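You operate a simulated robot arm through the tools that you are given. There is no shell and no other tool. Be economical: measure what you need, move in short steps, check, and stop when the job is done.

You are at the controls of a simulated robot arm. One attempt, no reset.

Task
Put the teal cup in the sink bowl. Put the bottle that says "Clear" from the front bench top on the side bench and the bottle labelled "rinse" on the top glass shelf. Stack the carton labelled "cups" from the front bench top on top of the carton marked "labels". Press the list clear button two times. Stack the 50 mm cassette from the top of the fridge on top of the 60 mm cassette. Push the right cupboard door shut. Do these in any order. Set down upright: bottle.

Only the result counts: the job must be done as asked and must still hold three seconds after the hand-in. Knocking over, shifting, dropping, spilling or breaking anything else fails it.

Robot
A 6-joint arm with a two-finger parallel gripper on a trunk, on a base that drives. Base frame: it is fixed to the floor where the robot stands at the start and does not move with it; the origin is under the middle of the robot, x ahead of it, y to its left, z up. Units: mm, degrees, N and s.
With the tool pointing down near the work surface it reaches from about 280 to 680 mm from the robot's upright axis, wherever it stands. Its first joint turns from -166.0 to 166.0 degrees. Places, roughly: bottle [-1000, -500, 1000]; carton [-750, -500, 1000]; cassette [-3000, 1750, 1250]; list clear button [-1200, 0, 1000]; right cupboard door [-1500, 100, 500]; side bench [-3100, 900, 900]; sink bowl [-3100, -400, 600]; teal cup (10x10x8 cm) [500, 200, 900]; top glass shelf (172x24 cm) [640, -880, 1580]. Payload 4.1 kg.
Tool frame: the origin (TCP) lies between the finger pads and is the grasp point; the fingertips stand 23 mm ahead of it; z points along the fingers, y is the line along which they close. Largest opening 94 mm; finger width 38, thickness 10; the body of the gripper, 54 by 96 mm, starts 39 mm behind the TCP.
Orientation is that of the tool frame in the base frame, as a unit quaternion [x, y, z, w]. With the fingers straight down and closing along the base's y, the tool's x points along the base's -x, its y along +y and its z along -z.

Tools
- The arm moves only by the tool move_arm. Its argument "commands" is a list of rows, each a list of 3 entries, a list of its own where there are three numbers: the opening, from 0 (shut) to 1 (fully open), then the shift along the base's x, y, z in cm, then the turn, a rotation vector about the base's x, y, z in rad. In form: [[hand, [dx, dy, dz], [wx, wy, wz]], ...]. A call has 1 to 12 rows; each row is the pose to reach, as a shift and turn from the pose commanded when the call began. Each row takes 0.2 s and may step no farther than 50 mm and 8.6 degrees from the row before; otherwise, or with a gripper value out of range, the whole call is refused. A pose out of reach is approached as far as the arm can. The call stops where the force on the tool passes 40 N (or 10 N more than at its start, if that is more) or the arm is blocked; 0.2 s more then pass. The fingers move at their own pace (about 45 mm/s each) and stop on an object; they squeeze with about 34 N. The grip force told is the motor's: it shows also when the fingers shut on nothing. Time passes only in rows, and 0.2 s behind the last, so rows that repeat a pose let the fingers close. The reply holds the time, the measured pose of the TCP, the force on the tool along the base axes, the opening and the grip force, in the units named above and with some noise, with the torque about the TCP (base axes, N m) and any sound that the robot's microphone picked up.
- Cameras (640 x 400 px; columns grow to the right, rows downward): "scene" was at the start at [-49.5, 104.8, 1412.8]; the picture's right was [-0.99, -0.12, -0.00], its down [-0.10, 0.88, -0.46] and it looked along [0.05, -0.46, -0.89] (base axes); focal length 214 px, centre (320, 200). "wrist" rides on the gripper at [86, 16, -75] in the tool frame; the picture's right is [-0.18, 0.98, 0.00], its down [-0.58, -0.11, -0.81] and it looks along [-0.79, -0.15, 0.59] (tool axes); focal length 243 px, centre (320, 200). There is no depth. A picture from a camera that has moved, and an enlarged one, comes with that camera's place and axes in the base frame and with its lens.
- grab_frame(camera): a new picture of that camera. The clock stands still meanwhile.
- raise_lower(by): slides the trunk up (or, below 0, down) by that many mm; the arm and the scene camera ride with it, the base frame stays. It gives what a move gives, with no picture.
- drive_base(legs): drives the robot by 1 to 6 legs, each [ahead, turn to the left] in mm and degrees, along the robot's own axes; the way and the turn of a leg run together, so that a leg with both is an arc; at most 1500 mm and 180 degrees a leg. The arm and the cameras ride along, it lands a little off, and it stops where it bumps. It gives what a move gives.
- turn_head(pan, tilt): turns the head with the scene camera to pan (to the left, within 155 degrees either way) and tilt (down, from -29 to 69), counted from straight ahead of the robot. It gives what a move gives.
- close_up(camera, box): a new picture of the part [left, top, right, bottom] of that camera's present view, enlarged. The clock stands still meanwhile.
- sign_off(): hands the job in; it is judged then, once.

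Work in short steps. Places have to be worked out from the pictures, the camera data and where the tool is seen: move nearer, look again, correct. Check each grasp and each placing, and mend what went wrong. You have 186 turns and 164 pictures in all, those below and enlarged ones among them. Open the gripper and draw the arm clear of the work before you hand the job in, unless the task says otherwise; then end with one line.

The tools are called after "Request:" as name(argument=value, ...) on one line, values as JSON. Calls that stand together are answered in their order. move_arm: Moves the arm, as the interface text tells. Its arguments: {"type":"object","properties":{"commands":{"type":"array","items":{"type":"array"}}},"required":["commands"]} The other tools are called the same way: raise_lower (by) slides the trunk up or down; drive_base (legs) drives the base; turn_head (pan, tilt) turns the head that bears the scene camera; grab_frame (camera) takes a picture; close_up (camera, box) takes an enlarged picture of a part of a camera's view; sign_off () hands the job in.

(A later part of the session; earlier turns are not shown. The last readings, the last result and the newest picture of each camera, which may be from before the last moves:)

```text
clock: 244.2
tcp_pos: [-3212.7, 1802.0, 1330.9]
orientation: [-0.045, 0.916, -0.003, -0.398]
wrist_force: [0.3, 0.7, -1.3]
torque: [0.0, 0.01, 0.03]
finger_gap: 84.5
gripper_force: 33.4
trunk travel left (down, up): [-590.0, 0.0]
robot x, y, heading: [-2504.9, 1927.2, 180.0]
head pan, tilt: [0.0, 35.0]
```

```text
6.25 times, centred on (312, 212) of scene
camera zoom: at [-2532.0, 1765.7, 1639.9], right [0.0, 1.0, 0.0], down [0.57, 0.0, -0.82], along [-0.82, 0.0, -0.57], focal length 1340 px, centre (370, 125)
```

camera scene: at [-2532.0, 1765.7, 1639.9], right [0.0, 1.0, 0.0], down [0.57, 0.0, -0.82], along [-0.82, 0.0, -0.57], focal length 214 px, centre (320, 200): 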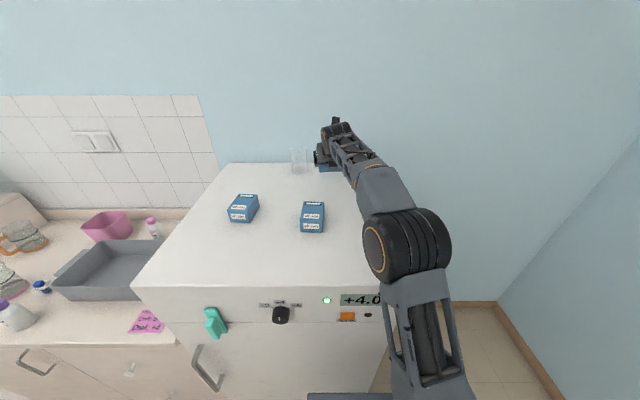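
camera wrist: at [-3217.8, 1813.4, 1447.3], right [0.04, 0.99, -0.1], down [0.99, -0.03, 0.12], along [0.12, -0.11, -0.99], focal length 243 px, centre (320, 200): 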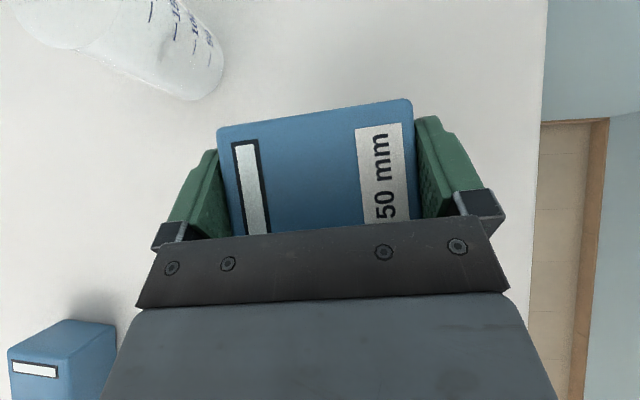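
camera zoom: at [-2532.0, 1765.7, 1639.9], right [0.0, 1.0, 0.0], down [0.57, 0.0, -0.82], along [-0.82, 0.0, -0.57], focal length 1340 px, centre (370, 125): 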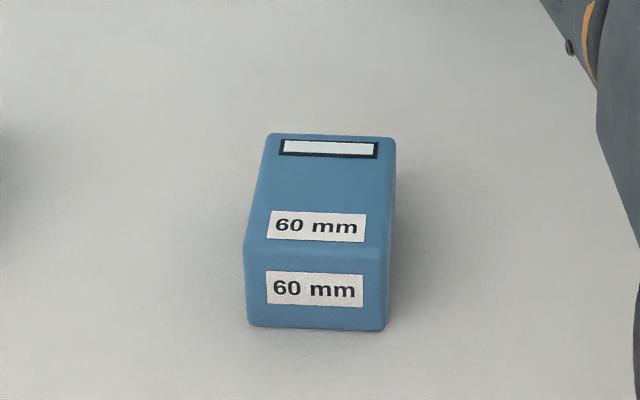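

60 mm cassette: centre ≈(−3002,1746), top ≈1277, h≈41. Carry the 50 over it (crosswise), at height.

Request:
move_arm(commands=[[0, [0, 0, 3.5], [0, 0, 0]], [0, [4.3, -1.1, 3.5], [0, 0, -0.05]], [0, [8.6, -2.3, 3.5], [0, 0, -0.1]], [0, [12.9, -3.4, 3.5], [0, 0, -0.15]], [0, [17.2, -4.6, 3.5], [0, 0, -0.15]], [0, [21.3, -5.7, 3.5], [0, 0, -0.15]]])

Request:
grab_frame(camera="wrist")

Request:
close_up(camera="scene", box=[260, 160, 380, 240])

```text
clock: 245.6
tcp_pos: [-2998.0, 1746.0, 1364.2]
orientation: [0.024, 0.916, 0.027, -0.4]
wrist_force: [0.1, -0.6, -3.1]
torque: [-0.06, 0.02, 0.01]
finger_gap: 84.4
gripper_force: 33.6
trunk travel left (down, up): [-590.0, 0.0]
robot x, y, heading: [-2506.3, 1929.0, 179.8]
head pan, tilt: [0.0, 35.0]
```

```text
62 pictures are left
camera wrist: at [-3001.9, 1757.4, 1480.6], right [0.19, 0.98, -0.1], down [0.98, -0.18, 0.12], along [0.1, -0.12, -0.99], focal length 243 px, centre (320, 200)
```

wrist: 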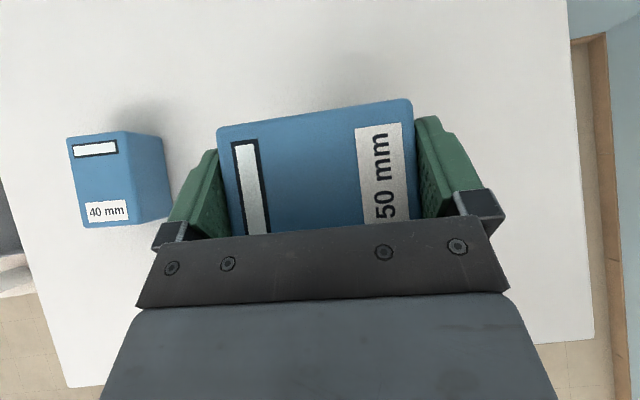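

```text
5.00 times, centred on (320, 200) of scene
camera zoom: at [-2531.4, 1765.7, 1640.0], right [0.0, 1.0, 0.0], down [0.57, 0.0, -0.82], along [-0.82, 0.0, -0.57], focal length 1072 px, centre (320, 200)
```

zoom: 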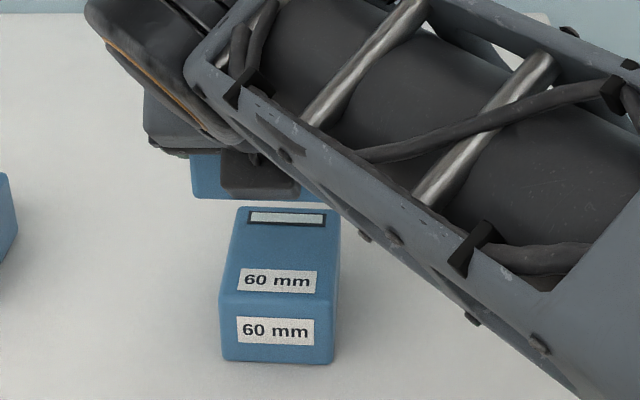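

Held cassette projects where expected. Lower onto the 60 mm with fine steps.

Request:
move_arm(commands=[[0, [-0.1, 0, -2], [0, 0, 0]], [0, [-0.1, 0, -3.8], [0, 0, 0]], [0, [-0.1, 0, -4.4], [0, 0, 0]], [0, [-0.1, 0, -4.8], [0, 0, 0]], [0, [-0.1, 0, -5.1], [0, 0, 0]], [0, [-0.1, 0, -5.4], [0, 0, 0]], [0, [-0.1, 0, -5.7], [0, 0, 0]]])

Request:
close_up(camera="scene", box=[260, 160, 380, 240])

```text
clock: 247.2
tcp_pos: [-3000.7, 1744.9, 1316.4]
orientation: [0.025, 0.914, 0.024, -0.404]
wrist_force: [-5.6, -0.5, 34.1]
torque: [-1.12, 0.15, -0.08]
finger_gap: 83.4
gripper_force: 34.2
trunk travel left (down, up): [-590.0, 0.0]
robot x, y, heading: [-2507.0, 1929.8, 179.7]
head pan, tilt: [0.0, 35.0]
```

```text
5.00 times, centred on (320, 200) of scene
camera zoom: at [-2530.1, 1766.8, 1640.6], right [0.0, 1.0, 0.0], down [0.57, 0.0, -0.82], along [-0.82, 0.0, -0.57], focal length 1072 px, centre (320, 200)
```

zoom: 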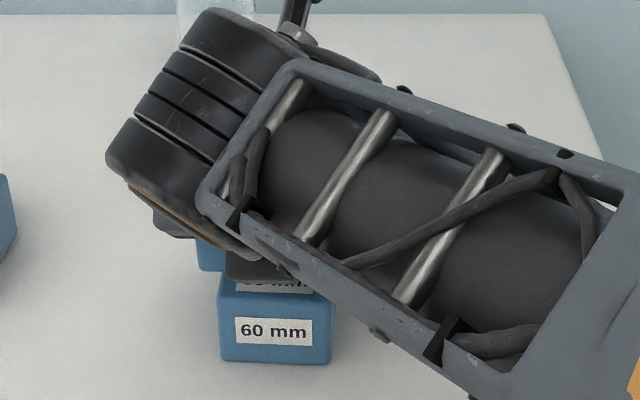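

Contact. Unload, open, and lift straight off.

Request:
move_arm(commands=[[0, [0, 0, 0.3], [0, 0, 0]], [0.95, [0, 0, 0.3], [0, 0, 0]], [1, [0, 0, 0.3], [0, 0, 0]], [1, [0, 0, 0.3], [0, 0, 0]], [1, [0, 0, 1.5], [0, 0, 0]], [1, [0, 0, 4], [0, 0, 0]], [1, [0, 0, 8], [0, 0, 0]]])

Request:
grab_frame(camera="wrist")

```text
clock: 248.8
tcp_pos: [-3001.6, 1743.5, 1390.8]
orientation: [0.023, 0.916, 0.027, -0.399]
wrist_force: [-0.9, -0.4, 0.2]
torque: [0.0, 0.02, 0.03]
finger_gap: 93.8
gripper_force: 0.0
trunk travel left (down, up): [-590.0, 0.0]
robot x, y, heading: [-2501.7, 1928.5, 180.0]
head pan, tilt: [0.0, 35.0]
```

```text
59 pictures are left
camera wrist: at [-3005.1, 1756.1, 1504.8], right [0.19, 0.98, -0.1], down [0.98, -0.18, 0.12], along [0.1, -0.12, -0.99], focal length 243 px, centre (320, 200)
```

wrist: 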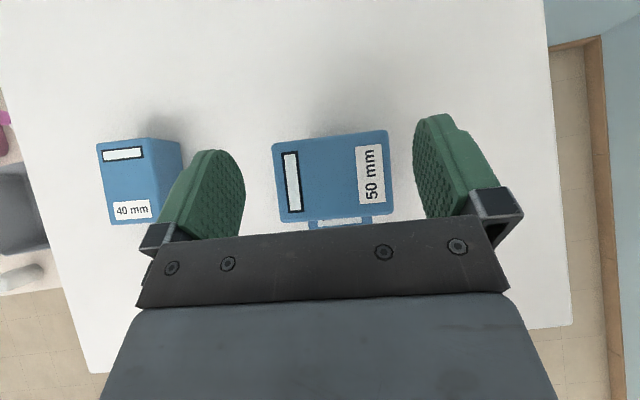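

Stack is made. Pull the arm in front of the robot at height before driving.

Request:
move_arm(commands=[[1, [0.5, 4, 2], [0, 0, 0]], [1, [1, 8, 3], [0, 0, 0]], [1, [1.5, 12, 3], [0, 0, 0]], [1, [2, 15, 3], [0, 0, 0]]])

Request:
close_up(camera="scene", box=[260, 160, 380, 240])

```text
clock: 249.8
tcp_pos: [-2981.2, 1893.5, 1419.5]
orientation: [0.022, 0.916, 0.026, -0.4]
wrist_force: [1.0, 0.9, -0.5]
torque: [-0.02, 0.0, -0.01]
finger_gap: 94.1
gripper_force: 0.1
trunk travel left (down, up): [-590.0, 0.0]
robot x, y, heading: [-2506.2, 1928.4, 180.1]
head pan, tilt: [0.0, 35.0]
```

```text
5.00 times, centred on (320, 200) of scene
camera zoom: at [-2531.9, 1766.1, 1640.0], right [0.0, 1.0, 0.0], down [0.57, 0.0, -0.82], along [-0.82, 0.0, -0.57], focal length 1072 px, centre (320, 200)
```

zoom: 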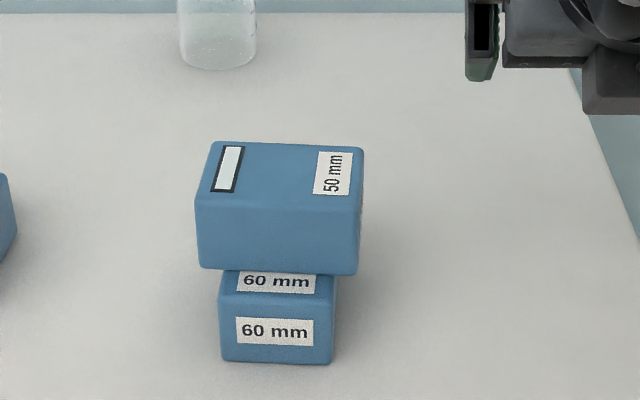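

Stack is neat and stable. Drive to the island, facing the Rinse bottle.

Request:
drive_base(legs=[[-85, 0], [0, 106.5], [1170, 0], [1170, 0], [0, 73.4]])

Request:
turn_head(pan=-15, tilt=35)

Request:
grab_frame(camera="scene")

```text
clock: 269.5
tcp_pos: [-1318.9, -254.5, 1419.8]
orientation: [0.916, -0.024, 0.399, 0.027]
wrist_force: [0.0, 0.2, 0.6]
torque: [-0.01, -0.01, 0.0]
finger_gap: 94.1
gripper_force: 0.1
trunk travel left (down, up): [-590.0, 0.0]
robot x, y, heading: [-1793.3, -292.6, -0.2]
head pan, tilt: [0.0, 35.0]
```

```text
clock: 270.3
tcp_pos: [-1318.8, -254.1, 1419.9]
orientation: [0.916, -0.024, 0.4, 0.028]
wrist_force: [-0.1, 0.5, 0.2]
torque: [0.01, 0.01, 0.02]
finger_gap: 94.2
gripper_force: 0.1
trunk travel left (down, up): [-590.0, 0.0]
robot x, y, heading: [-1795.5, -292.6, -0.1]
head pan, tilt: [-15.0, 35.0]
```

```text
57 pictures are left
camera scene: at [-1765.4, -146.1, 1640.0], right [-0.26, -0.97, 0.0], down [-0.55, 0.15, -0.82], along [0.79, -0.21, -0.57], focal length 214 px, centre (320, 200)
```

scene: 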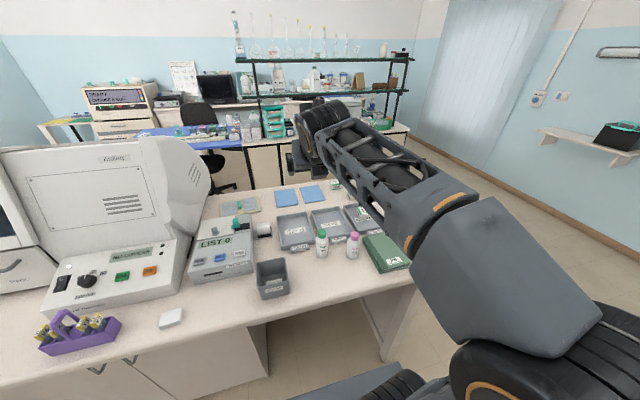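

Request:
close_up(camera="scene", box=[250, 205, 410, 305])

```text
4.00 times, centred on (330, 255) of scene
camera zoom: at [-1765.4, -146.1, 1640.0], right [-0.26, -0.97, 0.0], down [-0.55, 0.15, -0.82], along [0.79, -0.21, -0.57], focal length 858 px, centre (280, -20)
```

zoom: 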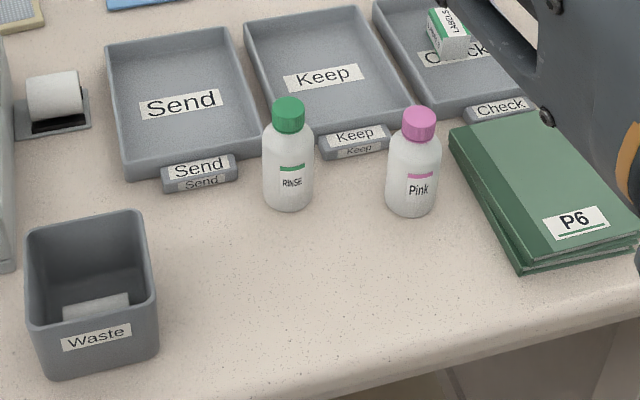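

Rinse bottle at ≈(−1178,−310), Ø≈52 mm, bench z≈925. First lower with a small yaw.

Request:
move_arm(commands=[[1, [0, -0.5, -4.5], [0, 0, -0.03]], [1, [0, -1, -9], [0, 0, -0.06]], [1, [0, -1.5, -13.5], [0, 0, -0.1]], [1, [0, -2, -18], [0, 0, -0.1]], [1, [0, -2.5, -21], [0, 0, -0.1]]])

```text
clock: 271.5
tcp_pos: [-1320.9, -280.8, 1210.0]
orientation: [0.913, -0.07, 0.398, 0.047]
wrist_force: [-0.6, -0.5, 0.5]
torque: [-0.01, 0.0, -0.02]
finger_gap: 94.0
gripper_force: 0.0
trunk travel left (down, up): [-590.0, 0.0]
robot x, y, heading: [-1793.4, -287.8, -0.2]
head pan, tilt: [-15.0, 35.0]
```

Request:
move_arm(commands=[[1, [0.4, -0.2, -4], [-0.0171, -0.0965, 0]], [1, [0.8, -0.4, -8], [-0.0341, -0.193, 0]], [1, [1.2, -0.5, -12], [-0.0512, -0.2895, 0]], [1, [1.6, -0.6, -16], [-0.0682, -0.386, 0]], [1, [2.0, -0.8, -20], [-0.0853, -0.4826, 0]]])

Request:
grab_frame(camera="wrist")

Request:
close_up(camera="scene", box=[250, 205, 410, 305])

```text
clock: 272.7
tcp_pos: [-1299.0, -285.8, 1008.6]
orientation: [0.789, -0.061, 0.608, 0.066]
wrist_force: [0.3, 0.1, 0.3]
torque: [0.02, -0.02, -0.01]
finger_gap: 93.9
gripper_force: 0.2
trunk travel left (down, up): [-590.0, 0.0]
robot x, y, heading: [-1793.5, -293.8, -0.2]
head pan, tilt: [-15.0, 35.0]
```

```text
55 pictures are left
camera wrist: at [-1351.1, -289.8, 1112.8], right [-0.22, -0.96, -0.15], down [-0.9, 0.26, -0.36], along [0.39, 0.05, -0.92], focal length 243 px, centre (320, 200)
```

wrist: 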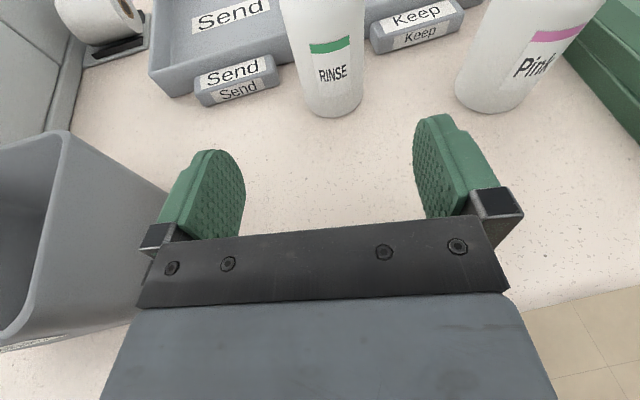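

```text
4.00 times, centred on (330, 255) of scene
camera zoom: at [-1764.8, -146.1, 1640.0], right [-0.26, -0.96, 0.0], down [-0.55, 0.15, -0.82], along [0.79, -0.21, -0.57], focal length 858 px, centre (280, -20)
```

zoom: 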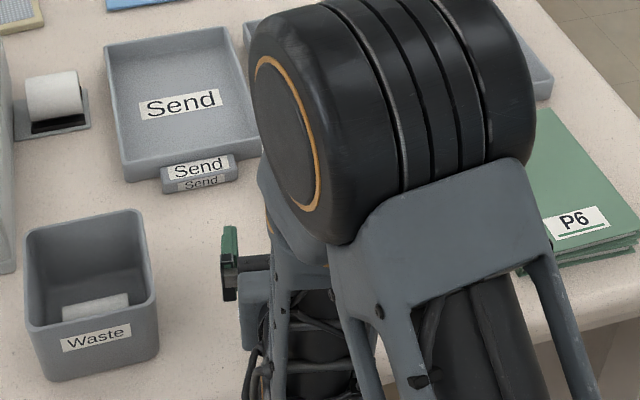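

Bottle lies straight ahead of the fingers (≈(−1181,−312)). Advance onto it.

Request:
move_arm(commands=[[1, [3, -0.7, -2], [0, 0, 0]], [1, [6, -1.3, -3.5], [0, 0, 0]], [1, [9, -2, -4], [0, 0, 0]], [1, [11.6, -2.6, -4], [0, 0, 0]]])

Request:
grab_frame(camera="wrist")

```text
clock: 273.7
tcp_pos: [-1185.0, -304.2, 975.8]
orientation: [0.784, -0.065, 0.613, 0.071]
wrist_force: [-4.3, -0.7, 26.5]
torque: [0.65, 1.57, 0.18]
finger_gap: 94.1
gripper_force: 0.0
out of reach, approached as far as the arm can: row 3, 4
trunk travel left (down, up): [-590.0, 0.0]
robot x, y, heading: [-1796.5, -290.0, -0.1]
head pan, tilt: [-15.0, 35.0]
stopped in row 4: the force on the tool passed its limit at 89 N (the readings are from after the stop); the commanded pose is now the measured one
```

```text
53 pictures are left
camera wrist: at [-1237.6, -307.2, 1079.0], right [-0.23, -0.96, -0.15], down [-0.89, 0.27, -0.38], along [0.4, 0.05, -0.91], focal length 243 px, centre (320, 200)
```

wrist: 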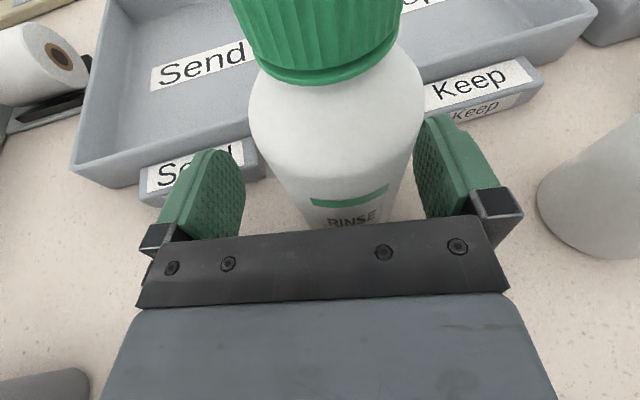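

Something behind the fingers (hand/wrist underside, likely the bench) pressed at 89 N; bottle still upright between the fingers. Raise 15 mm and recheck the force.

Request:
move_arm(commands=[[1, [0, 0, 0.8], [0, 0, 0]], [1, [0, -0.3, 1.5], [0, 0, 0]]])

Request:
grab_frame(camera="wrist")

Request:
turn_head(pan=15, tilt=40)

Request:
grab_frame(camera="scene")

```text
clock: 274.3
tcp_pos: [-1183.5, -306.2, 986.4]
orientation: [0.788, -0.064, 0.609, 0.071]
wrist_force: [0.1, -0.4, -0.1]
torque: [0.03, 0.01, 0.03]
finger_gap: 94.2
gripper_force: 0.0
trunk travel left (down, up): [-590.0, 0.0]
robot x, y, heading: [-1794.4, -291.6, -0.1]
head pan, tilt: [-15.0, 35.0]
```

```text
52 pictures are left
camera wrist: at [-1235.5, -309.3, 1089.5], right [-0.23, -0.96, -0.14], down [-0.89, 0.27, -0.36], along [0.39, 0.04, -0.92], focal length 243 px, centre (320, 200)
```

wrist: 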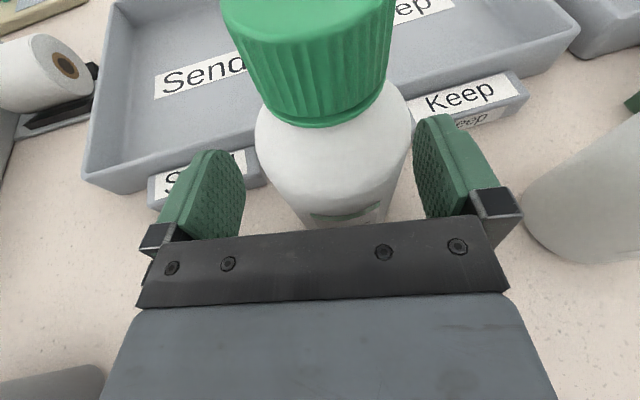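

```text
clock: 275.3
tcp_pos: [-1183.3, -306.2, 988.0]
orientation: [0.787, -0.065, 0.609, 0.071]
wrist_force: [-1.1, 0.0, 0.3]
torque: [0.01, -0.01, -0.01]
finger_gap: 93.9
gripper_force: 0.0
trunk travel left (down, up): [-590.0, 0.0]
robot x, y, heading: [-1795.9, -291.7, -0.2]
head pan, tilt: [15.0, 40.0]
```

```text
51 pictures are left
camera scene: at [-1768.8, -101.5, 1632.4], right [0.26, -0.97, 0.0], down [-0.62, -0.16, -0.77], along [0.74, 0.2, -0.64], focal length 214 px, centre (320, 200)
```

scene: 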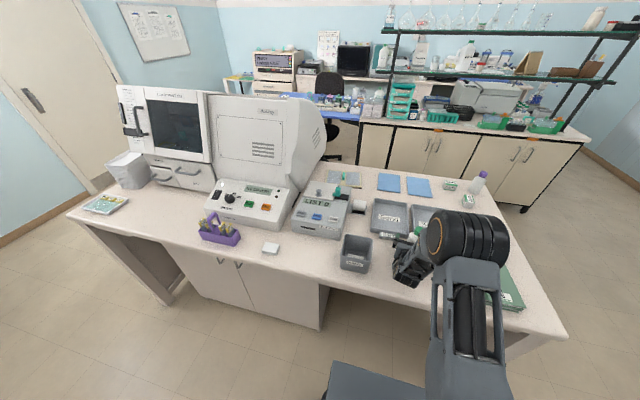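

Free of contact. Close on the bottle body and lift.

Request:
move_arm(commands=[[0.5, [0, 0, 0], [0, 0, 0]], [0, [0, 0, 0], [0, 0, 0]], [0, [0, 0, 0], [0, 0, 0]], [0, [0, 0, 0], [0, 0, 0]], [0, [0, 0, 1], [0, 0, 0]], [0, [0, 0, 4], [0, 0, 0]], [0, [0, 0, 8], [0, 0, 0]]])

Request:
grab_frame(camera="wrist")

```text
clock: 276.9
tcp_pos: [-1183.4, -307.1, 1064.8]
orientation: [0.788, -0.065, 0.608, 0.071]
wrist_force: [0.4, 0.0, -1.6]
torque: [-0.06, -0.03, 0.0]
finger_gap: 50.5
gripper_force: 33.4
trunk travel left (down, up): [-590.0, 0.0]
robot x, y, heading: [-1795.9, -290.0, -0.4]
head pan, tilt: [15.0, 40.0]
```

```text
50 pictures are left
camera wrist: at [-1235.2, -310.2, 1169.2], right [-0.23, -0.96, -0.14], down [-0.89, 0.27, -0.37], along [0.39, 0.04, -0.92], focal length 243 px, centre (320, 200)
```

wrist: 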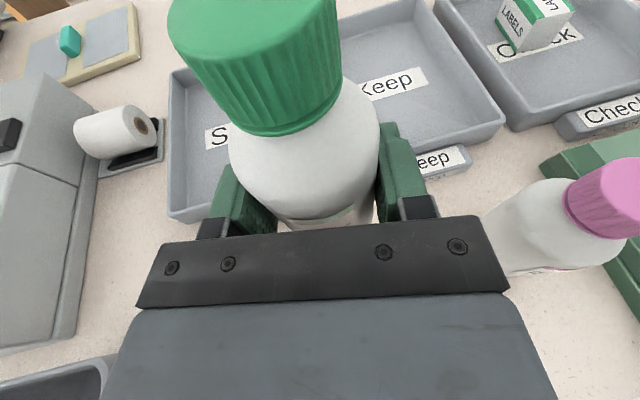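

Rinse held. Raise and retract before driving round to the glass shelf.

Request:
move_arm(commands=[[0, [0, 0, 5], [0, 0, 0]], [0, [0, 0, 10], [0, 0, 0]], [0, [-2, 0.5, 14], [0, 0, 0]], [0, [-5, 1, 17], [0, 0, 0]], [0, [-9, 1.5, 18], [0, 0, 0]], [0, [-12.5, 2, 19], [0, 0, 0]]])

Request:
drive_base(legs=[[0, -89.7], [1060, 0], [0, 90], [900, 0], [900, 0]])

Request:
turn_head(pan=20, tilt=0)

Request:
grab_frame(camera="scene")

```text
clock: 278.3
tcp_pos: [-1310.4, -288.5, 1256.8]
orientation: [0.787, -0.065, 0.609, 0.071]
wrist_force: [0.0, 0.2, -1.4]
torque: [0.03, -0.01, 0.02]
finger_gap: 50.6
gripper_force: 33.7
trunk travel left (down, up): [-590.0, 0.0]
robot x, y, heading: [-1796.6, -291.3, -0.6]
head pan, tilt: [15.0, 40.0]
```

```text
clock: 299.8
tcp_pos: [483.0, -1412.5, 1255.8]
orientation: [0.788, -0.071, 0.607, 0.076]
wrist_force: [-31.4, -0.1, 8.2]
torque: [0.32, -0.69, 0.92]
finger_gap: 50.8
gripper_force: 33.8
trunk travel left (down, up): [-590.0, 0.0]
robot x, y, heading: [4.5, -1404.6, -1.7]
head pan, tilt: [15.0, 40.0]
stopped in leg 5: the force on the tool passed its limit at 56 N (the readings are from after the stop); the commanded pose is now the measured one
```

```text
clock: 300.9
tcp_pos: [483.2, -1412.2, 1256.7]
orientation: [0.788, -0.073, 0.606, 0.078]
wrist_force: [-37.6, -0.6, 6.6]
torque: [0.26, -0.66, 1.06]
finger_gap: 50.6
gripper_force: 34.0
trunk travel left (down, up): [-590.0, 0.0]
robot x, y, heading: [6.9, -1407.7, -1.5]
head pan, tilt: [20.0, 0.0]
```

```text
49 pictures are left
camera scene: at [30.2, -1207.8, 1696.2], right [0.32, -0.95, 0.0], down [0.0, 0.0, -1.0], along [0.95, 0.32, 0.0], focal length 214 px, centre (320, 200)
```

scene: 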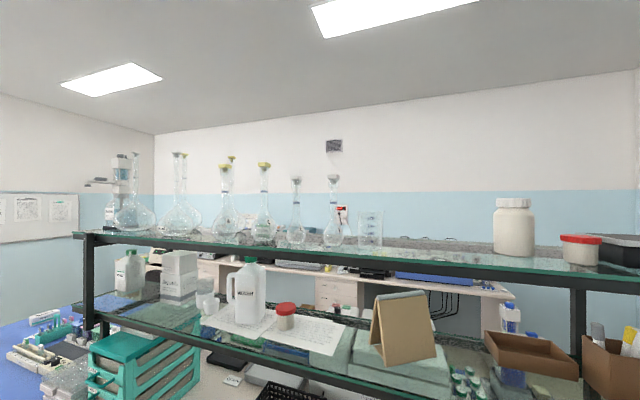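

The hand touched the lower shelf edge. Back off 150 mm and check nothing has shifted.

Request:
drive_base(legs=[[-160, 0]])

Request:
grab_frame(camera="wrist")

Request:
turn_head(pan=-10, tilt=15)

Request:
grab_frame(camera="scene")

```text
clock: 302.3
tcp_pos: [328.7, -1408.5, 1253.7]
orientation: [0.789, -0.071, 0.605, 0.077]
wrist_force: [0.0, -0.6, -2.3]
torque: [-0.04, -0.01, 0.02]
finger_gap: 50.6
gripper_force: 33.9
trunk travel left (down, up): [-590.0, 0.0]
robot x, y, heading: [-153.6, -1401.3, -1.4]
head pan, tilt: [20.0, 0.0]
```

```text
48 pictures are left
camera wrist: at [277.2, -1410.9, 1358.1], right [-0.25, -0.96, -0.14], down [-0.89, 0.29, -0.36], along [0.39, 0.04, -0.92], focal length 243 px, centre (320, 200)
```

wrist: 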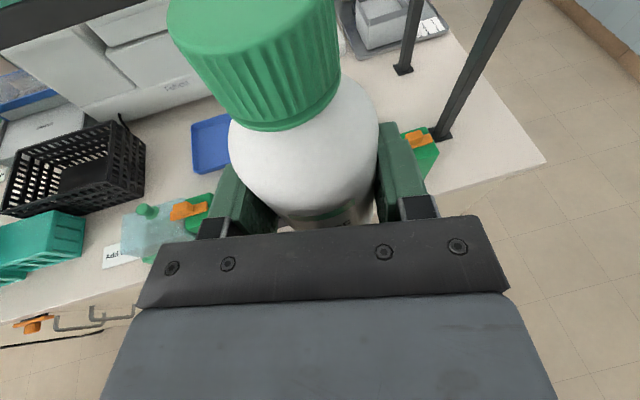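

```text
clock: 303.2
tcp_pos: [328.8, -1407.8, 1253.3]
orientation: [0.789, -0.072, 0.605, 0.078]
wrist_force: [-0.4, 0.4, -1.6]
torque: [0.02, -0.01, 0.02]
finger_gap: 50.5
gripper_force: 33.9
trunk travel left (down, up): [-590.0, 0.0]
robot x, y, heading: [-152.0, -1402.2, -1.0]
head pan, tilt: [-10.0, 15.0]
```

```text
47 pictures are left
camera scene: at [-115.3, -1250.8, 1672.0], right [-0.2, -0.98, 0.0], down [-0.25, 0.05, -0.97], along [0.95, -0.19, -0.26], focal length 214 px, centre (320, 200)
```

scene: 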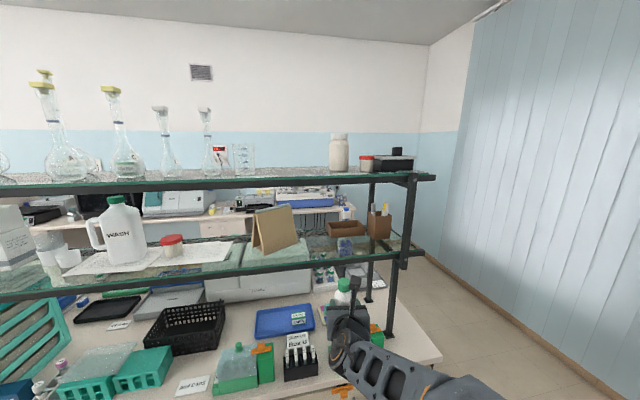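

Nothing shifted, grip unchanged. Free gap on the top shelf at y≈−1180…−1425. Test how high the arm can lift the bottle here in the open.

Request:
move_arm(commands=[[0, [0, 0, 4.5], [0, 0, 0]], [0, [0, 0, 9], [0, 0, 0]], [0, [0, 0, 13.5], [0, 0, 0]], [0, [0, 0, 18], [0, 0, 0]], [0, [0, 0, 22.5], [0, 0, 0]], [0, [0, 0, 27], [0, 0, 0]], [0, [0, 0, 31.5], [0, 0, 0]], [0, [0, 0, 36], [0, 0, 0]], [0, [0, 0, 40], [0, 0, 0]], [0, [0, 0, 44], [0, 0, 0]]])

Request:
grab_frame(camera="wrist")

```text
clock: 305.4
tcp_pos: [332.1, -1410.0, 1693.8]
orientation: [0.791, -0.071, 0.603, 0.078]
wrist_force: [0.3, 0.4, -1.3]
torque: [0.0, 0.03, 0.0]
finger_gap: 50.3
gripper_force: 33.7
trunk travel left (down, up): [-590.0, 0.0]
robot x, y, heading: [-151.9, -1398.3, -1.7]
head pan, tilt: [-10.0, 15.0]
```

```text
46 pictures are left
camera wrist: at [281.6, -1412.2, 1798.3], right [-0.25, -0.96, -0.14], down [-0.89, 0.29, -0.36], along [0.38, 0.04, -0.92], focal length 243 px, centre (320, 200)
```

wrist: 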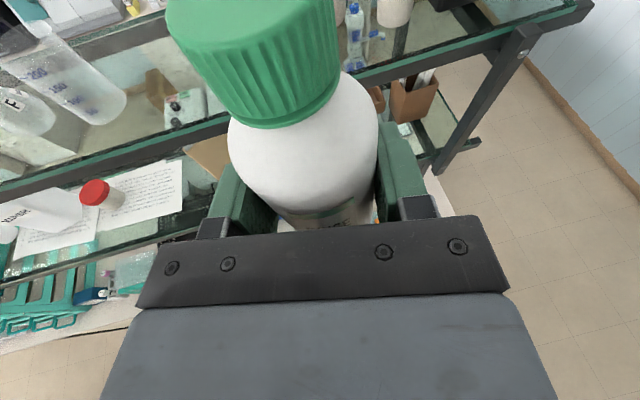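

Reach at height is fine. Shift the base 95 mm in +y, square up, and move ahead with the bottle above the shelf level.

Request:
drive_base(legs=[[0, 91.5], [95, 0], [0, -90], [150, 0]])

Request:
grab_frame(camera="wrist")

Request:
turn_head(pan=5, tilt=10)

Request:
grab_frame(camera="scene")

```text
clock: 315.3
tcp_pos: [483.8, -1308.7, 1695.1]
orientation: [0.79, -0.065, 0.606, 0.073]
wrist_force: [0.6, -0.1, -1.6]
torque: [0.02, 0.04, -0.03]
finger_gap: 50.2
gripper_force: 34.0
trunk travel left (down, up): [-590.0, 0.0]
robot x, y, heading: [-2.1, -1310.8, -0.4]
head pan, tilt: [-10.0, 15.0]
```

```text
45 pictures are left
camera wrist: at [432.5, -1312.0, 1799.0], right [-0.24, -0.96, -0.14], down [-0.89, 0.27, -0.36], along [0.38, 0.04, -0.92], focal length 243 px, centre (320, 200)
```

wrist: 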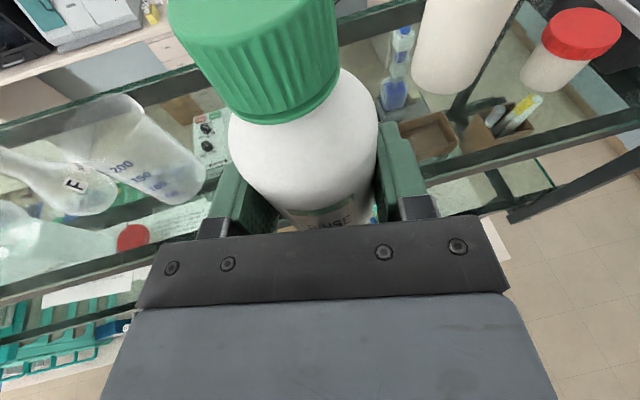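

```text
clock: 316.0
tcp_pos: [482.1, -1309.4, 1695.4]
orientation: [0.79, -0.065, 0.605, 0.073]
wrist_force: [-0.1, 0.7, -2.0]
torque: [0.03, 0.02, -0.01]
finger_gap: 50.6
gripper_force: 34.0
trunk travel left (down, up): [-590.0, 0.0]
robot x, y, heading: [-1.7, -1306.0, -0.6]
head pan, tilt: [5.0, 10.0]
```

```text
44 pictures are left
camera scene: at [34.9, -1132.7, 1680.1], right [0.08, -1.0, 0.0], down [-0.17, -0.01, -0.98], along [0.98, 0.08, -0.17], focal length 214 px, centre (320, 200)
```

scene: 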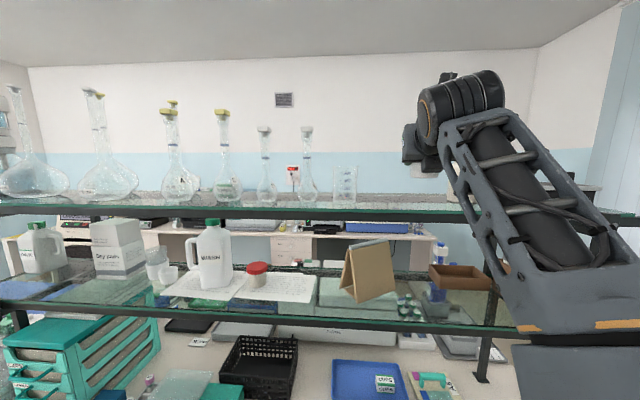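

Gap confirmed clear either side (beaker edge y≈−1186, jar y≈−1438; shelf x 516–738). Drive ahead 100 mm.

Request:
drive_base(legs=[[105, 0]])

Request:
grab_frame(camera="wrist")

Request:
close_up(camera="scene", box=[300, 80, 500, 240])

```text
clock: 317.2
tcp_pos: [588.9, -1309.5, 1694.7]
orientation: [0.79, -0.065, 0.605, 0.072]
wrist_force: [1.1, -0.4, -1.2]
torque: [0.0, 0.03, 0.0]
finger_gap: 50.6
gripper_force: 34.1
trunk travel left (down, up): [-590.0, 0.0]
robot x, y, heading: [107.2, -1310.0, -0.5]
head pan, tilt: [5.0, 10.0]
```

```text
43 pictures are left
camera wrist: at [538.0, -1312.5, 1798.5], right [-0.23, -0.96, -0.14], down [-0.89, 0.27, -0.36], along [0.38, 0.04, -0.92], focal length 243 px, centre (320, 200)
```

wrist: 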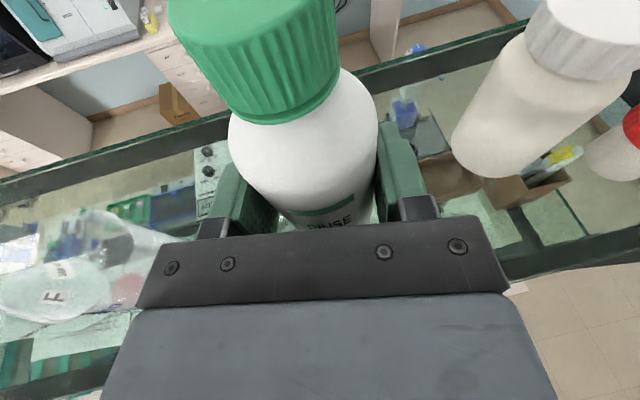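

```text
2.50 times, centred on (400, 160) of scene
camera zoom: at [141.1, -1133.4, 1680.1], right [0.08, -1.0, 0.0], down [-0.17, -0.01, -0.98], along [0.98, 0.08, -0.17], focal length 536 px, centre (120, 300)
```

zoom: 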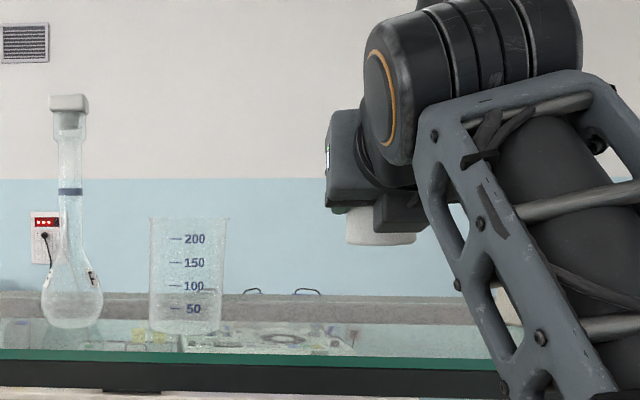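

Lower the bottle: 40 mm quickly, then in fine steps until contact.

Request:
move_arm(commands=[[0, [0, 0, -2], [0, 0, 0]], [0, [0, 0, -4], [0, 0, 0]], [0, [0, 0, -4.6], [0, 0, 0]], [0, [0, 0, -5.1], [0, 0, 0]], [0, [0, 0, -5.5], [0, 0, 0]], [0, [0, 0, -5.8], [0, 0, 0]], [0, [0, 0, -6.1], [0, 0, 0]], [0, [0, 0, -6.4], [0, 0, 0]], [0, [0, 0, -6.7], [0, 0, 0]], [0, [0, 0, -7.0], [0, 0, 0]]])

Request:
close_up(camera="scene", box=[300, 80, 500, 240])

```text
clock: 319.4
tcp_pos: [586.2, -1307.9, 1626.3]
orientation: [0.79, -0.065, 0.606, 0.072]
wrist_force: [-0.2, 0.2, -2.0]
torque: [-0.01, 0.02, 0.01]
finger_gap: 50.4
gripper_force: 34.0
trunk travel left (down, up): [-590.0, 0.0]
robot x, y, heading: [102.2, -1306.8, -0.3]
head pan, tilt: [5.0, 10.0]
```

```text
2.50 times, centred on (400, 160) of scene
camera zoom: at [139.1, -1133.4, 1680.1], right [0.08, -1.0, 0.0], down [-0.17, -0.01, -0.98], along [0.98, 0.08, -0.17], focal length 536 px, centre (120, 300)
```

zoom: 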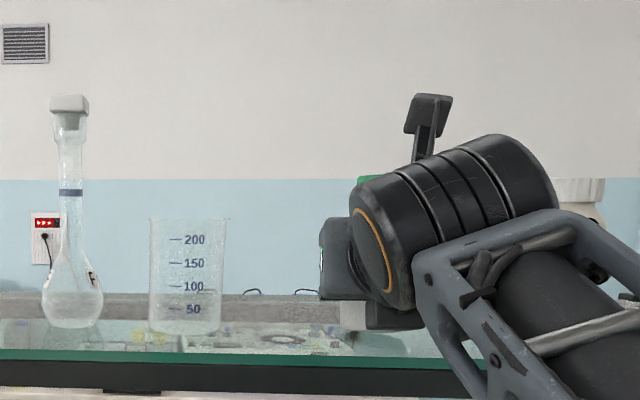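

Request:
move_arm(commands=[[0, [0, 0, -0.3], [0, 0, 0]], [0, [0, 0, -0.6], [0, 0, 0]], [0, [0, 0, -0.9], [0, 0, 0]], [0, [0, 0, -1.1], [0, 0, 0]], [0, [0, 0, -1.3], [0, 0, 0]], [0, [0, 0, -1.5], [0, 0, 0]], [0, [0, 0, -1.7], [0, 0, 0]]])

Request:
grab_frame(camera="wrist")

```text
clock: 321.0
tcp_pos: [583.7, -1310.3, 1611.9]
orientation: [0.787, -0.064, 0.61, 0.07]
wrist_force: [2.2, 0.6, 35.0]
torque: [0.71, -0.34, -0.06]
finger_gap: 50.7
gripper_force: 33.8
trunk travel left (down, up): [-590.0, 0.0]
robot x, y, heading: [102.6, -1307.2, -0.6]
head pan, tilt: [5.0, 10.0]
```

```text
40 pictures are left
camera wrist: at [531.2, -1312.6, 1715.9], right [-0.23, -0.96, -0.15], down [-0.89, 0.27, -0.37], along [0.39, 0.04, -0.92], focal length 243 px, centre (320, 200)
```

wrist: 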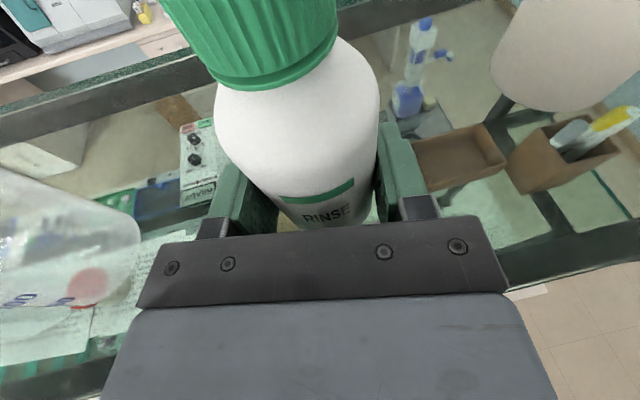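

Contact, slightly on the +y base edge (bottle leans ~3°). Ease up, roll +3° and touch down again.

Request:
move_arm(commands=[[0, [0, 0, 0.6], [0, 0, 0]], [0, [0, 0, 0.6], [0.055, -0.01, 0]], [0, [0, 0, 0.3], [0.055, -0.01, 0]], [0, [0, 0, 0.1], [0.055, -0.01, 0]], [0, [0, 0, -0.1], [0.055, -0.01, 0]]])

```text
clock: 322.2
tcp_pos: [585.9, -1309.6, 1610.4]
orientation: [0.785, -0.081, 0.612, 0.05]
wrist_force: [7.5, -2.6, 34.7]
torque: [-0.79, -0.23, 0.13]
finger_gap: 51.2
gripper_force: 34.2
trunk travel left (down, up): [-590.0, 0.0]
robot x, y, heading: [102.2, -1305.3, -0.1]
head pan, tilt: [5.0, 10.0]
```

Slightly over-corrected; roll back half, then release slowly.

Request:
move_arm(commands=[[0, [0, 0, 0.6], [0, 0, 0]], [0, [0, 0, 0.6], [-0.0275, 0.005, 0]], [0, [0, 0, 0.3], [-0.0275, 0.005, 0]], [0, [0, 0, 0.15], [-0.0275, 0.005, 0]], [0, [0, 0, 0.15], [-0.0275, 0.005, 0]]])

```text
clock: 323.4
tcp_pos: [586.2, -1307.8, 1610.4]
orientation: [0.788, -0.073, 0.608, 0.06]
wrist_force: [7.9, 0.8, 23.3]
torque: [0.41, -0.58, -0.09]
finger_gap: 50.4
gripper_force: 33.8
trunk travel left (down, up): [-590.0, 0.0]
robot x, y, heading: [103.9, -1307.7, -0.3]
head pan, tilt: [5.0, 10.0]
```

Request:
move_arm(commands=[[0, [0, 0, 0.15], [0, 0, 0]], [0.58, [0, 0, 0.15], [0, 0, 0]], [0.66, [0, 0, 0.15], [0, 0, 0]], [0.85, [0, 0, 0.15], [0, 0, 0]], [1, [0, 0, 0.15], [0, 0, 0]], [1, [0, 0, 0.15], [0, 0, 0]]])

Request:
grab_frame(camera="wrist")

```text
clock: 324.8
tcp_pos: [586.1, -1310.0, 1609.2]
orientation: [0.79, -0.074, 0.606, 0.062]
wrist_force: [-0.8, 0.5, 2.7]
torque: [0.12, 0.22, 0.02]
finger_gap: 94.1
gripper_force: 0.0
trunk travel left (down, up): [-590.0, 0.0]
robot x, y, heading: [104.1, -1309.2, -0.3]
head pan, tilt: [5.0, 10.0]
```

```text
39 pictures are left
camera wrist: at [534.8, -1314.9, 1713.2], right [-0.23, -0.96, -0.17], down [-0.89, 0.28, -0.35], along [0.39, 0.07, -0.92], focal length 243 px, centre (320, 200)
```

wrist: 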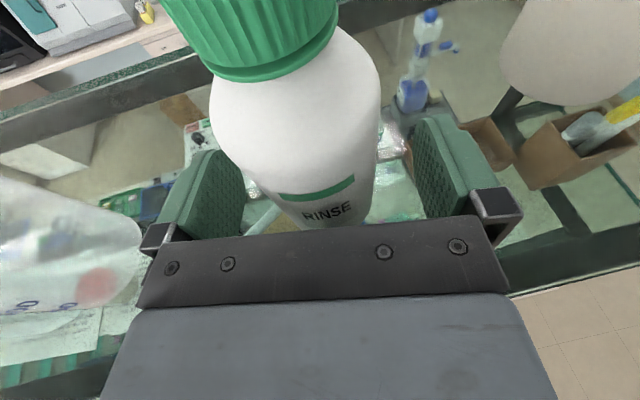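

Bottle stands free. Back the hand out along its own axis.

Request:
move_arm(commands=[[1, [-1.9, 0.38, 0.52], [0, 0, 0]], [1, [-4.7, 0.94, 1.3], [0, 0, 0]], [1, [-8.5, 1.7, 2.3], [0, 0, 0]], [1, [-12.3, 2.4, 3.4], [0, 0, 0]]])

Request:
grab_frame(camera="wrist")

Request:
grab_frame(camera="scene")

```text
clock: 325.8
tcp_pos: [462.1, -1286.6, 1645.1]
orientation: [0.789, -0.073, 0.607, 0.061]
wrist_force: [-0.4, -0.9, -0.3]
torque: [-0.01, -0.01, 0.01]
finger_gap: 94.0
gripper_force: 0.1
trunk travel left (down, up): [-590.0, 0.0]
robot x, y, heading: [98.8, -1310.7, -0.5]
head pan, tilt: [5.0, 10.0]
```

```text
38 pictures are left
camera wrist: at [410.6, -1293.5, 1748.5], right [-0.23, -0.96, -0.17], down [-0.89, 0.28, -0.36], along [0.39, 0.07, -0.92], focal length 243 px, centre (320, 200)
```

wrist: 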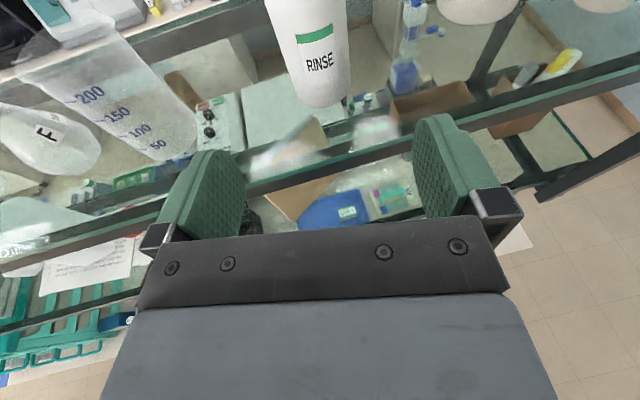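

```text
37 pictures are left
camera scene: at [138.3, -1133.7, 1680.2], right [0.08, -1.0, 0.0], down [-0.17, -0.01, -0.98], along [0.98, 0.08, -0.17], focal length 214 px, centre (320, 200)
```

scene: 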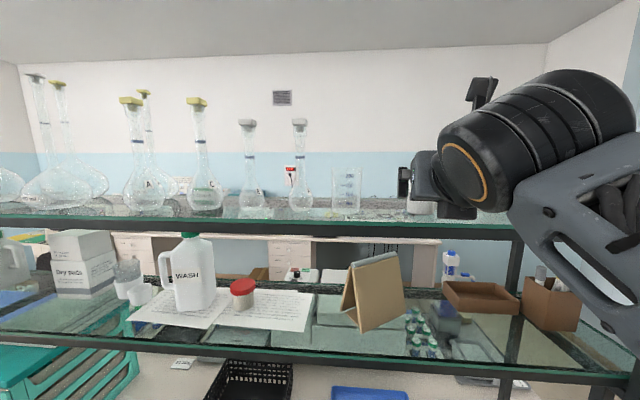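

Rinse stands upright on the top shelf. Back away and fold the tool to point down.

Request:
drive_base(legs=[[-320, 0]])

Request:
move_arm(commands=[[1, [0.4, -0.2, -3], [0.0249, 0.1284, 0]], [1, [0.8, -0.4, -6], [0.0498, 0.2568, 0]], [1, [1.2, -0.6, -9], [0.0747, 0.3852, 0]], [1, [1.6, -0.8, -12], [0.0996, 0.5136, 0]], [1, [2, -1, -15], [0.1245, 0.642, 0]], [1, [2.4, -1.2, -18], [0.1494, 0.7704, 0]], [1, [2.8, -1.4, -21], [0.1743, 0.8988, 0]], [1, [3.2, -1.6, -24], [0.1992, 1.0272, 0]], [1, [3.6, -1.8, -27], [0.2241, 1.1556, 0]], [1, [4, -2, -30], [0.249, 1.284, 0]]])

```text
clock: 327.9
tcp_pos: [141.2, -1285.8, 1645.2]
orientation: [0.789, -0.074, 0.607, 0.062]
wrist_force: [-0.2, -0.4, 0.1]
torque: [0.03, -0.01, -0.01]
finger_gap: 94.1
gripper_force: 0.0
trunk travel left (down, up): [-590.0, 0.0]
robot x, y, heading: [-220.5, -1302.0, -0.4]
head pan, tilt: [5.0, 10.0]
```

```text
clock: 330.1
tcp_pos: [184.4, -1302.9, 1344.6]
orientation: [0.996, -0.091, 0.0, 0.001]
wrist_force: [0.5, -0.7, 0.7]
torque: [0.02, 0.01, 0.0]
finger_gap: 93.9
gripper_force: 0.0
trunk travel left (down, up): [-590.0, 0.0]
robot x, y, heading: [-220.3, -1305.9, -0.6]
head pan, tilt: [5.0, 10.0]
```

Drive to the −y end of the island, facing the cartons.

Request:
drive_base(legs=[[0, 180], [630, 0], [0, -90], [230, 0]])

Request:
turn_head(pan=-5, tilt=40)

Request:
grab_frame(camera="scene")

```text
clock: 346.2
tcp_pos: [-890.1, -705.9, 1343.6]
orientation: [0.747, 0.664, 0.001, 0.0]
wrist_force: [0.3, -0.1, -0.5]
torque: [0.0, 0.0, 0.02]
finger_gap: 93.8
gripper_force: 0.0
trunk travel left (down, up): [-590.0, 0.0]
robot x, y, heading: [-858.3, -1107.2, 93.2]
head pan, tilt: [5.0, 10.0]
```

```text
clock: 347.2
tcp_pos: [-889.9, -705.3, 1344.8]
orientation: [0.747, 0.665, 0.001, 0.0]
wrist_force: [-0.4, -0.2, 0.4]
torque: [0.01, -0.01, 0.0]
finger_gap: 94.0
gripper_force: 0.0
trunk travel left (down, up): [-590.0, 0.0]
robot x, y, heading: [-860.5, -1110.4, 93.4]
head pan, tilt: [-5.0, 40.0]
```

```text
36 pictures are left
camera scene: at [-1016.1, -1091.1, 1632.5], right [1.0, -0.03, 0.0], down [-0.02, -0.64, -0.77], along [0.02, 0.77, -0.64], focal length 214 px, centre (320, 200)
```

scene: 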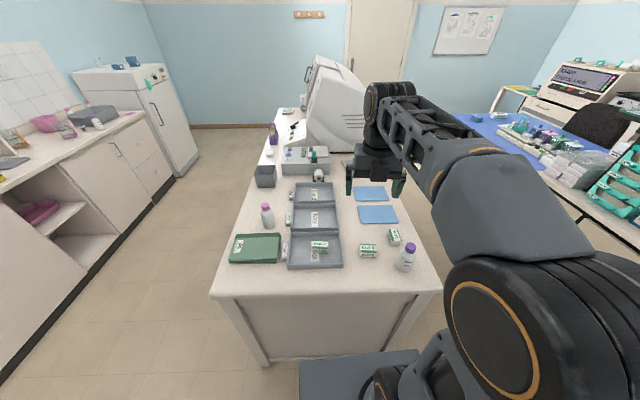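

Request:
close_up(camera="scene", box=[280, 215, 430, 305])

```text
4.27 times, centred on (355, 260) of scene
camera zoom: at [-1016.1, -1091.1, 1632.5], right [1.0, -0.03, 0.0], down [-0.02, -0.64, -0.77], along [0.02, 0.77, -0.64], focal length 915 px, centre (171, -56)
```

zoom: 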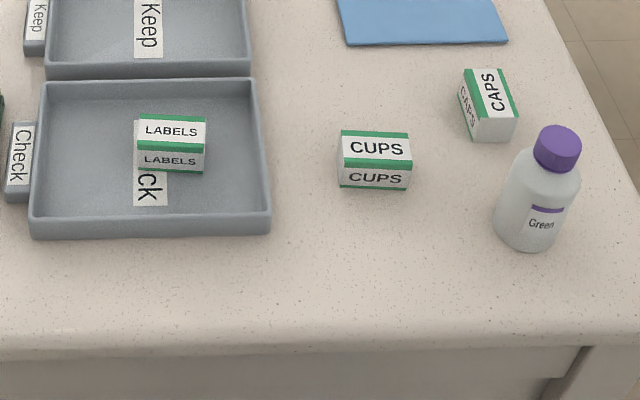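

Cups carton: centre ≈(−822,−585), 62×32 mm, top z≈975; Labels carton centre ≈(−1002,−566), top ≈979 — both nearly parallel to x. Move above Cups.

Request:
move_arm(commands=[[1, [0.97, 1.7, -4], [0, 0, 0]], [1, [1.94, 3.4, -8], [0, 0, 0]], [1, [2.9, 5.1, -12], [0, 0, 0]], [1, [3.9, 6.9, -16], [0, 0, 0]], [1, [4.9, 8.6, -20], [0, 0, 0]], [1, [5.8, 10.3, -24], [0, 0, 0]], [1, [6.8, 12, -28], [0, 0, 0]]])

Request:
grab_frame(camera="wrist")

Request:
close_up(camera="scene", box=[280, 185, 430, 275])

```text
clock: 348.8
tcp_pos: [-848.6, -583.9, 1063.4]
orientation: [0.753, 0.658, 0.009, 0.007]
wrist_force: [0.1, 1.0, -0.3]
torque: [0.0, 0.03, -0.03]
finger_gap: 94.0
gripper_force: 0.0
out of reach, approached as far as the arm can: row 3, 4, 5, 6, 7
trunk travel left (down, up): [-590.0, 0.0]
robot x, y, heading: [-857.3, -1108.7, 93.4]
head pan, tilt: [-5.0, 40.0]
```

```text
34 pictures are left
camera wrist: at [-821.6, -502.0, 1140.3], right [0.95, -0.31, 0.02], down [-0.2, -0.56, 0.8], along [-0.24, -0.76, -0.6], focal length 243 px, centre (320, 200)
```

wrist: 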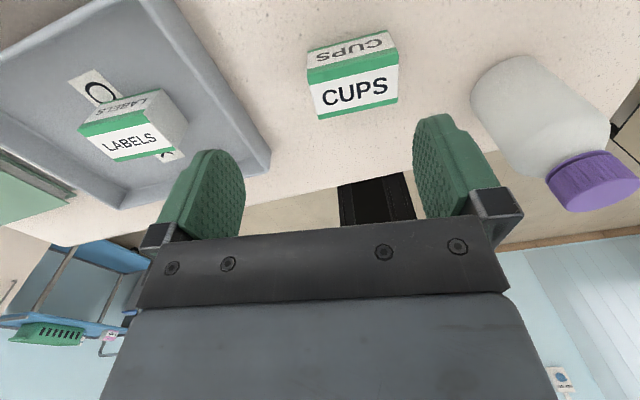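

```text
4.27 times, centred on (355, 230) of scene
camera zoom: at [-1015.5, -1090.3, 1632.5], right [1.0, -0.03, 0.0], down [-0.02, -0.64, -0.77], along [0.02, 0.77, -0.64], focal length 915 px, centre (171, 72)
```

zoom: 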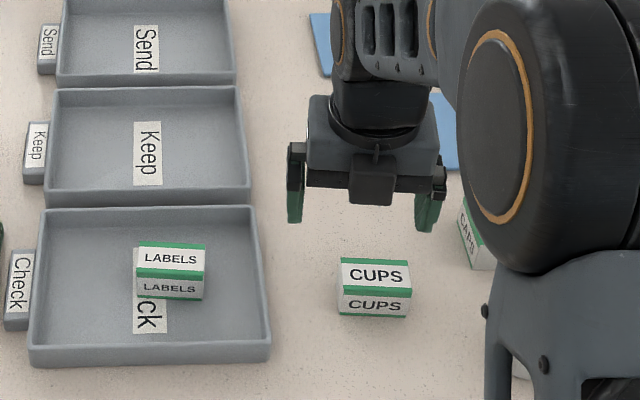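

Yaw limit again; turn the tool −8° and recentre over the Cups carton (≈(−823,−590)).

Request:
move_arm(commands=[[1, [1.2, -0.3, -1], [0, 0, -0.08]], [1, [2.6, -0.6, -3], [0, 0, -0.16]]])

Request:
grab_frame(camera="wrist")

```text
clock: 349.4
tcp_pos: [-822.3, -592.2, 1033.3]
orientation: [0.798, 0.603, 0.002, -0.001]
wrist_force: [-0.6, 0.5, -0.4]
torque: [0.02, -0.02, -0.01]
finger_gap: 94.0
gripper_force: 0.0
trunk travel left (down, up): [-590.0, 0.0]
robot x, y, heading: [-854.3, -1106.6, 93.4]
head pan, tilt: [-5.0, 40.0]
```

```text
32 pictures are left
camera wrist: at [-782.5, -514.1, 1109.1], right [0.89, -0.45, 0.0], down [-0.27, -0.53, 0.8], along [-0.36, -0.72, -0.59], focal length 243 px, centre (320, 200)
```

wrist: 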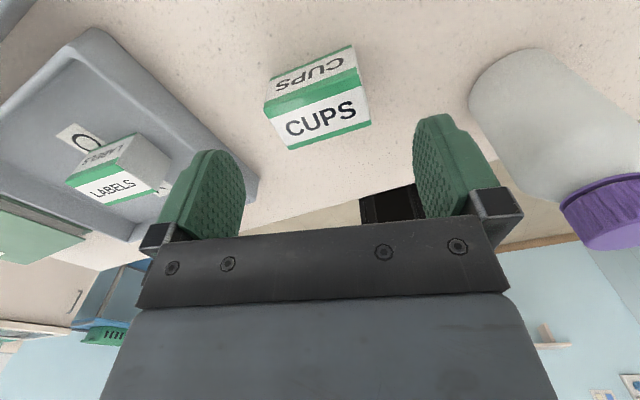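

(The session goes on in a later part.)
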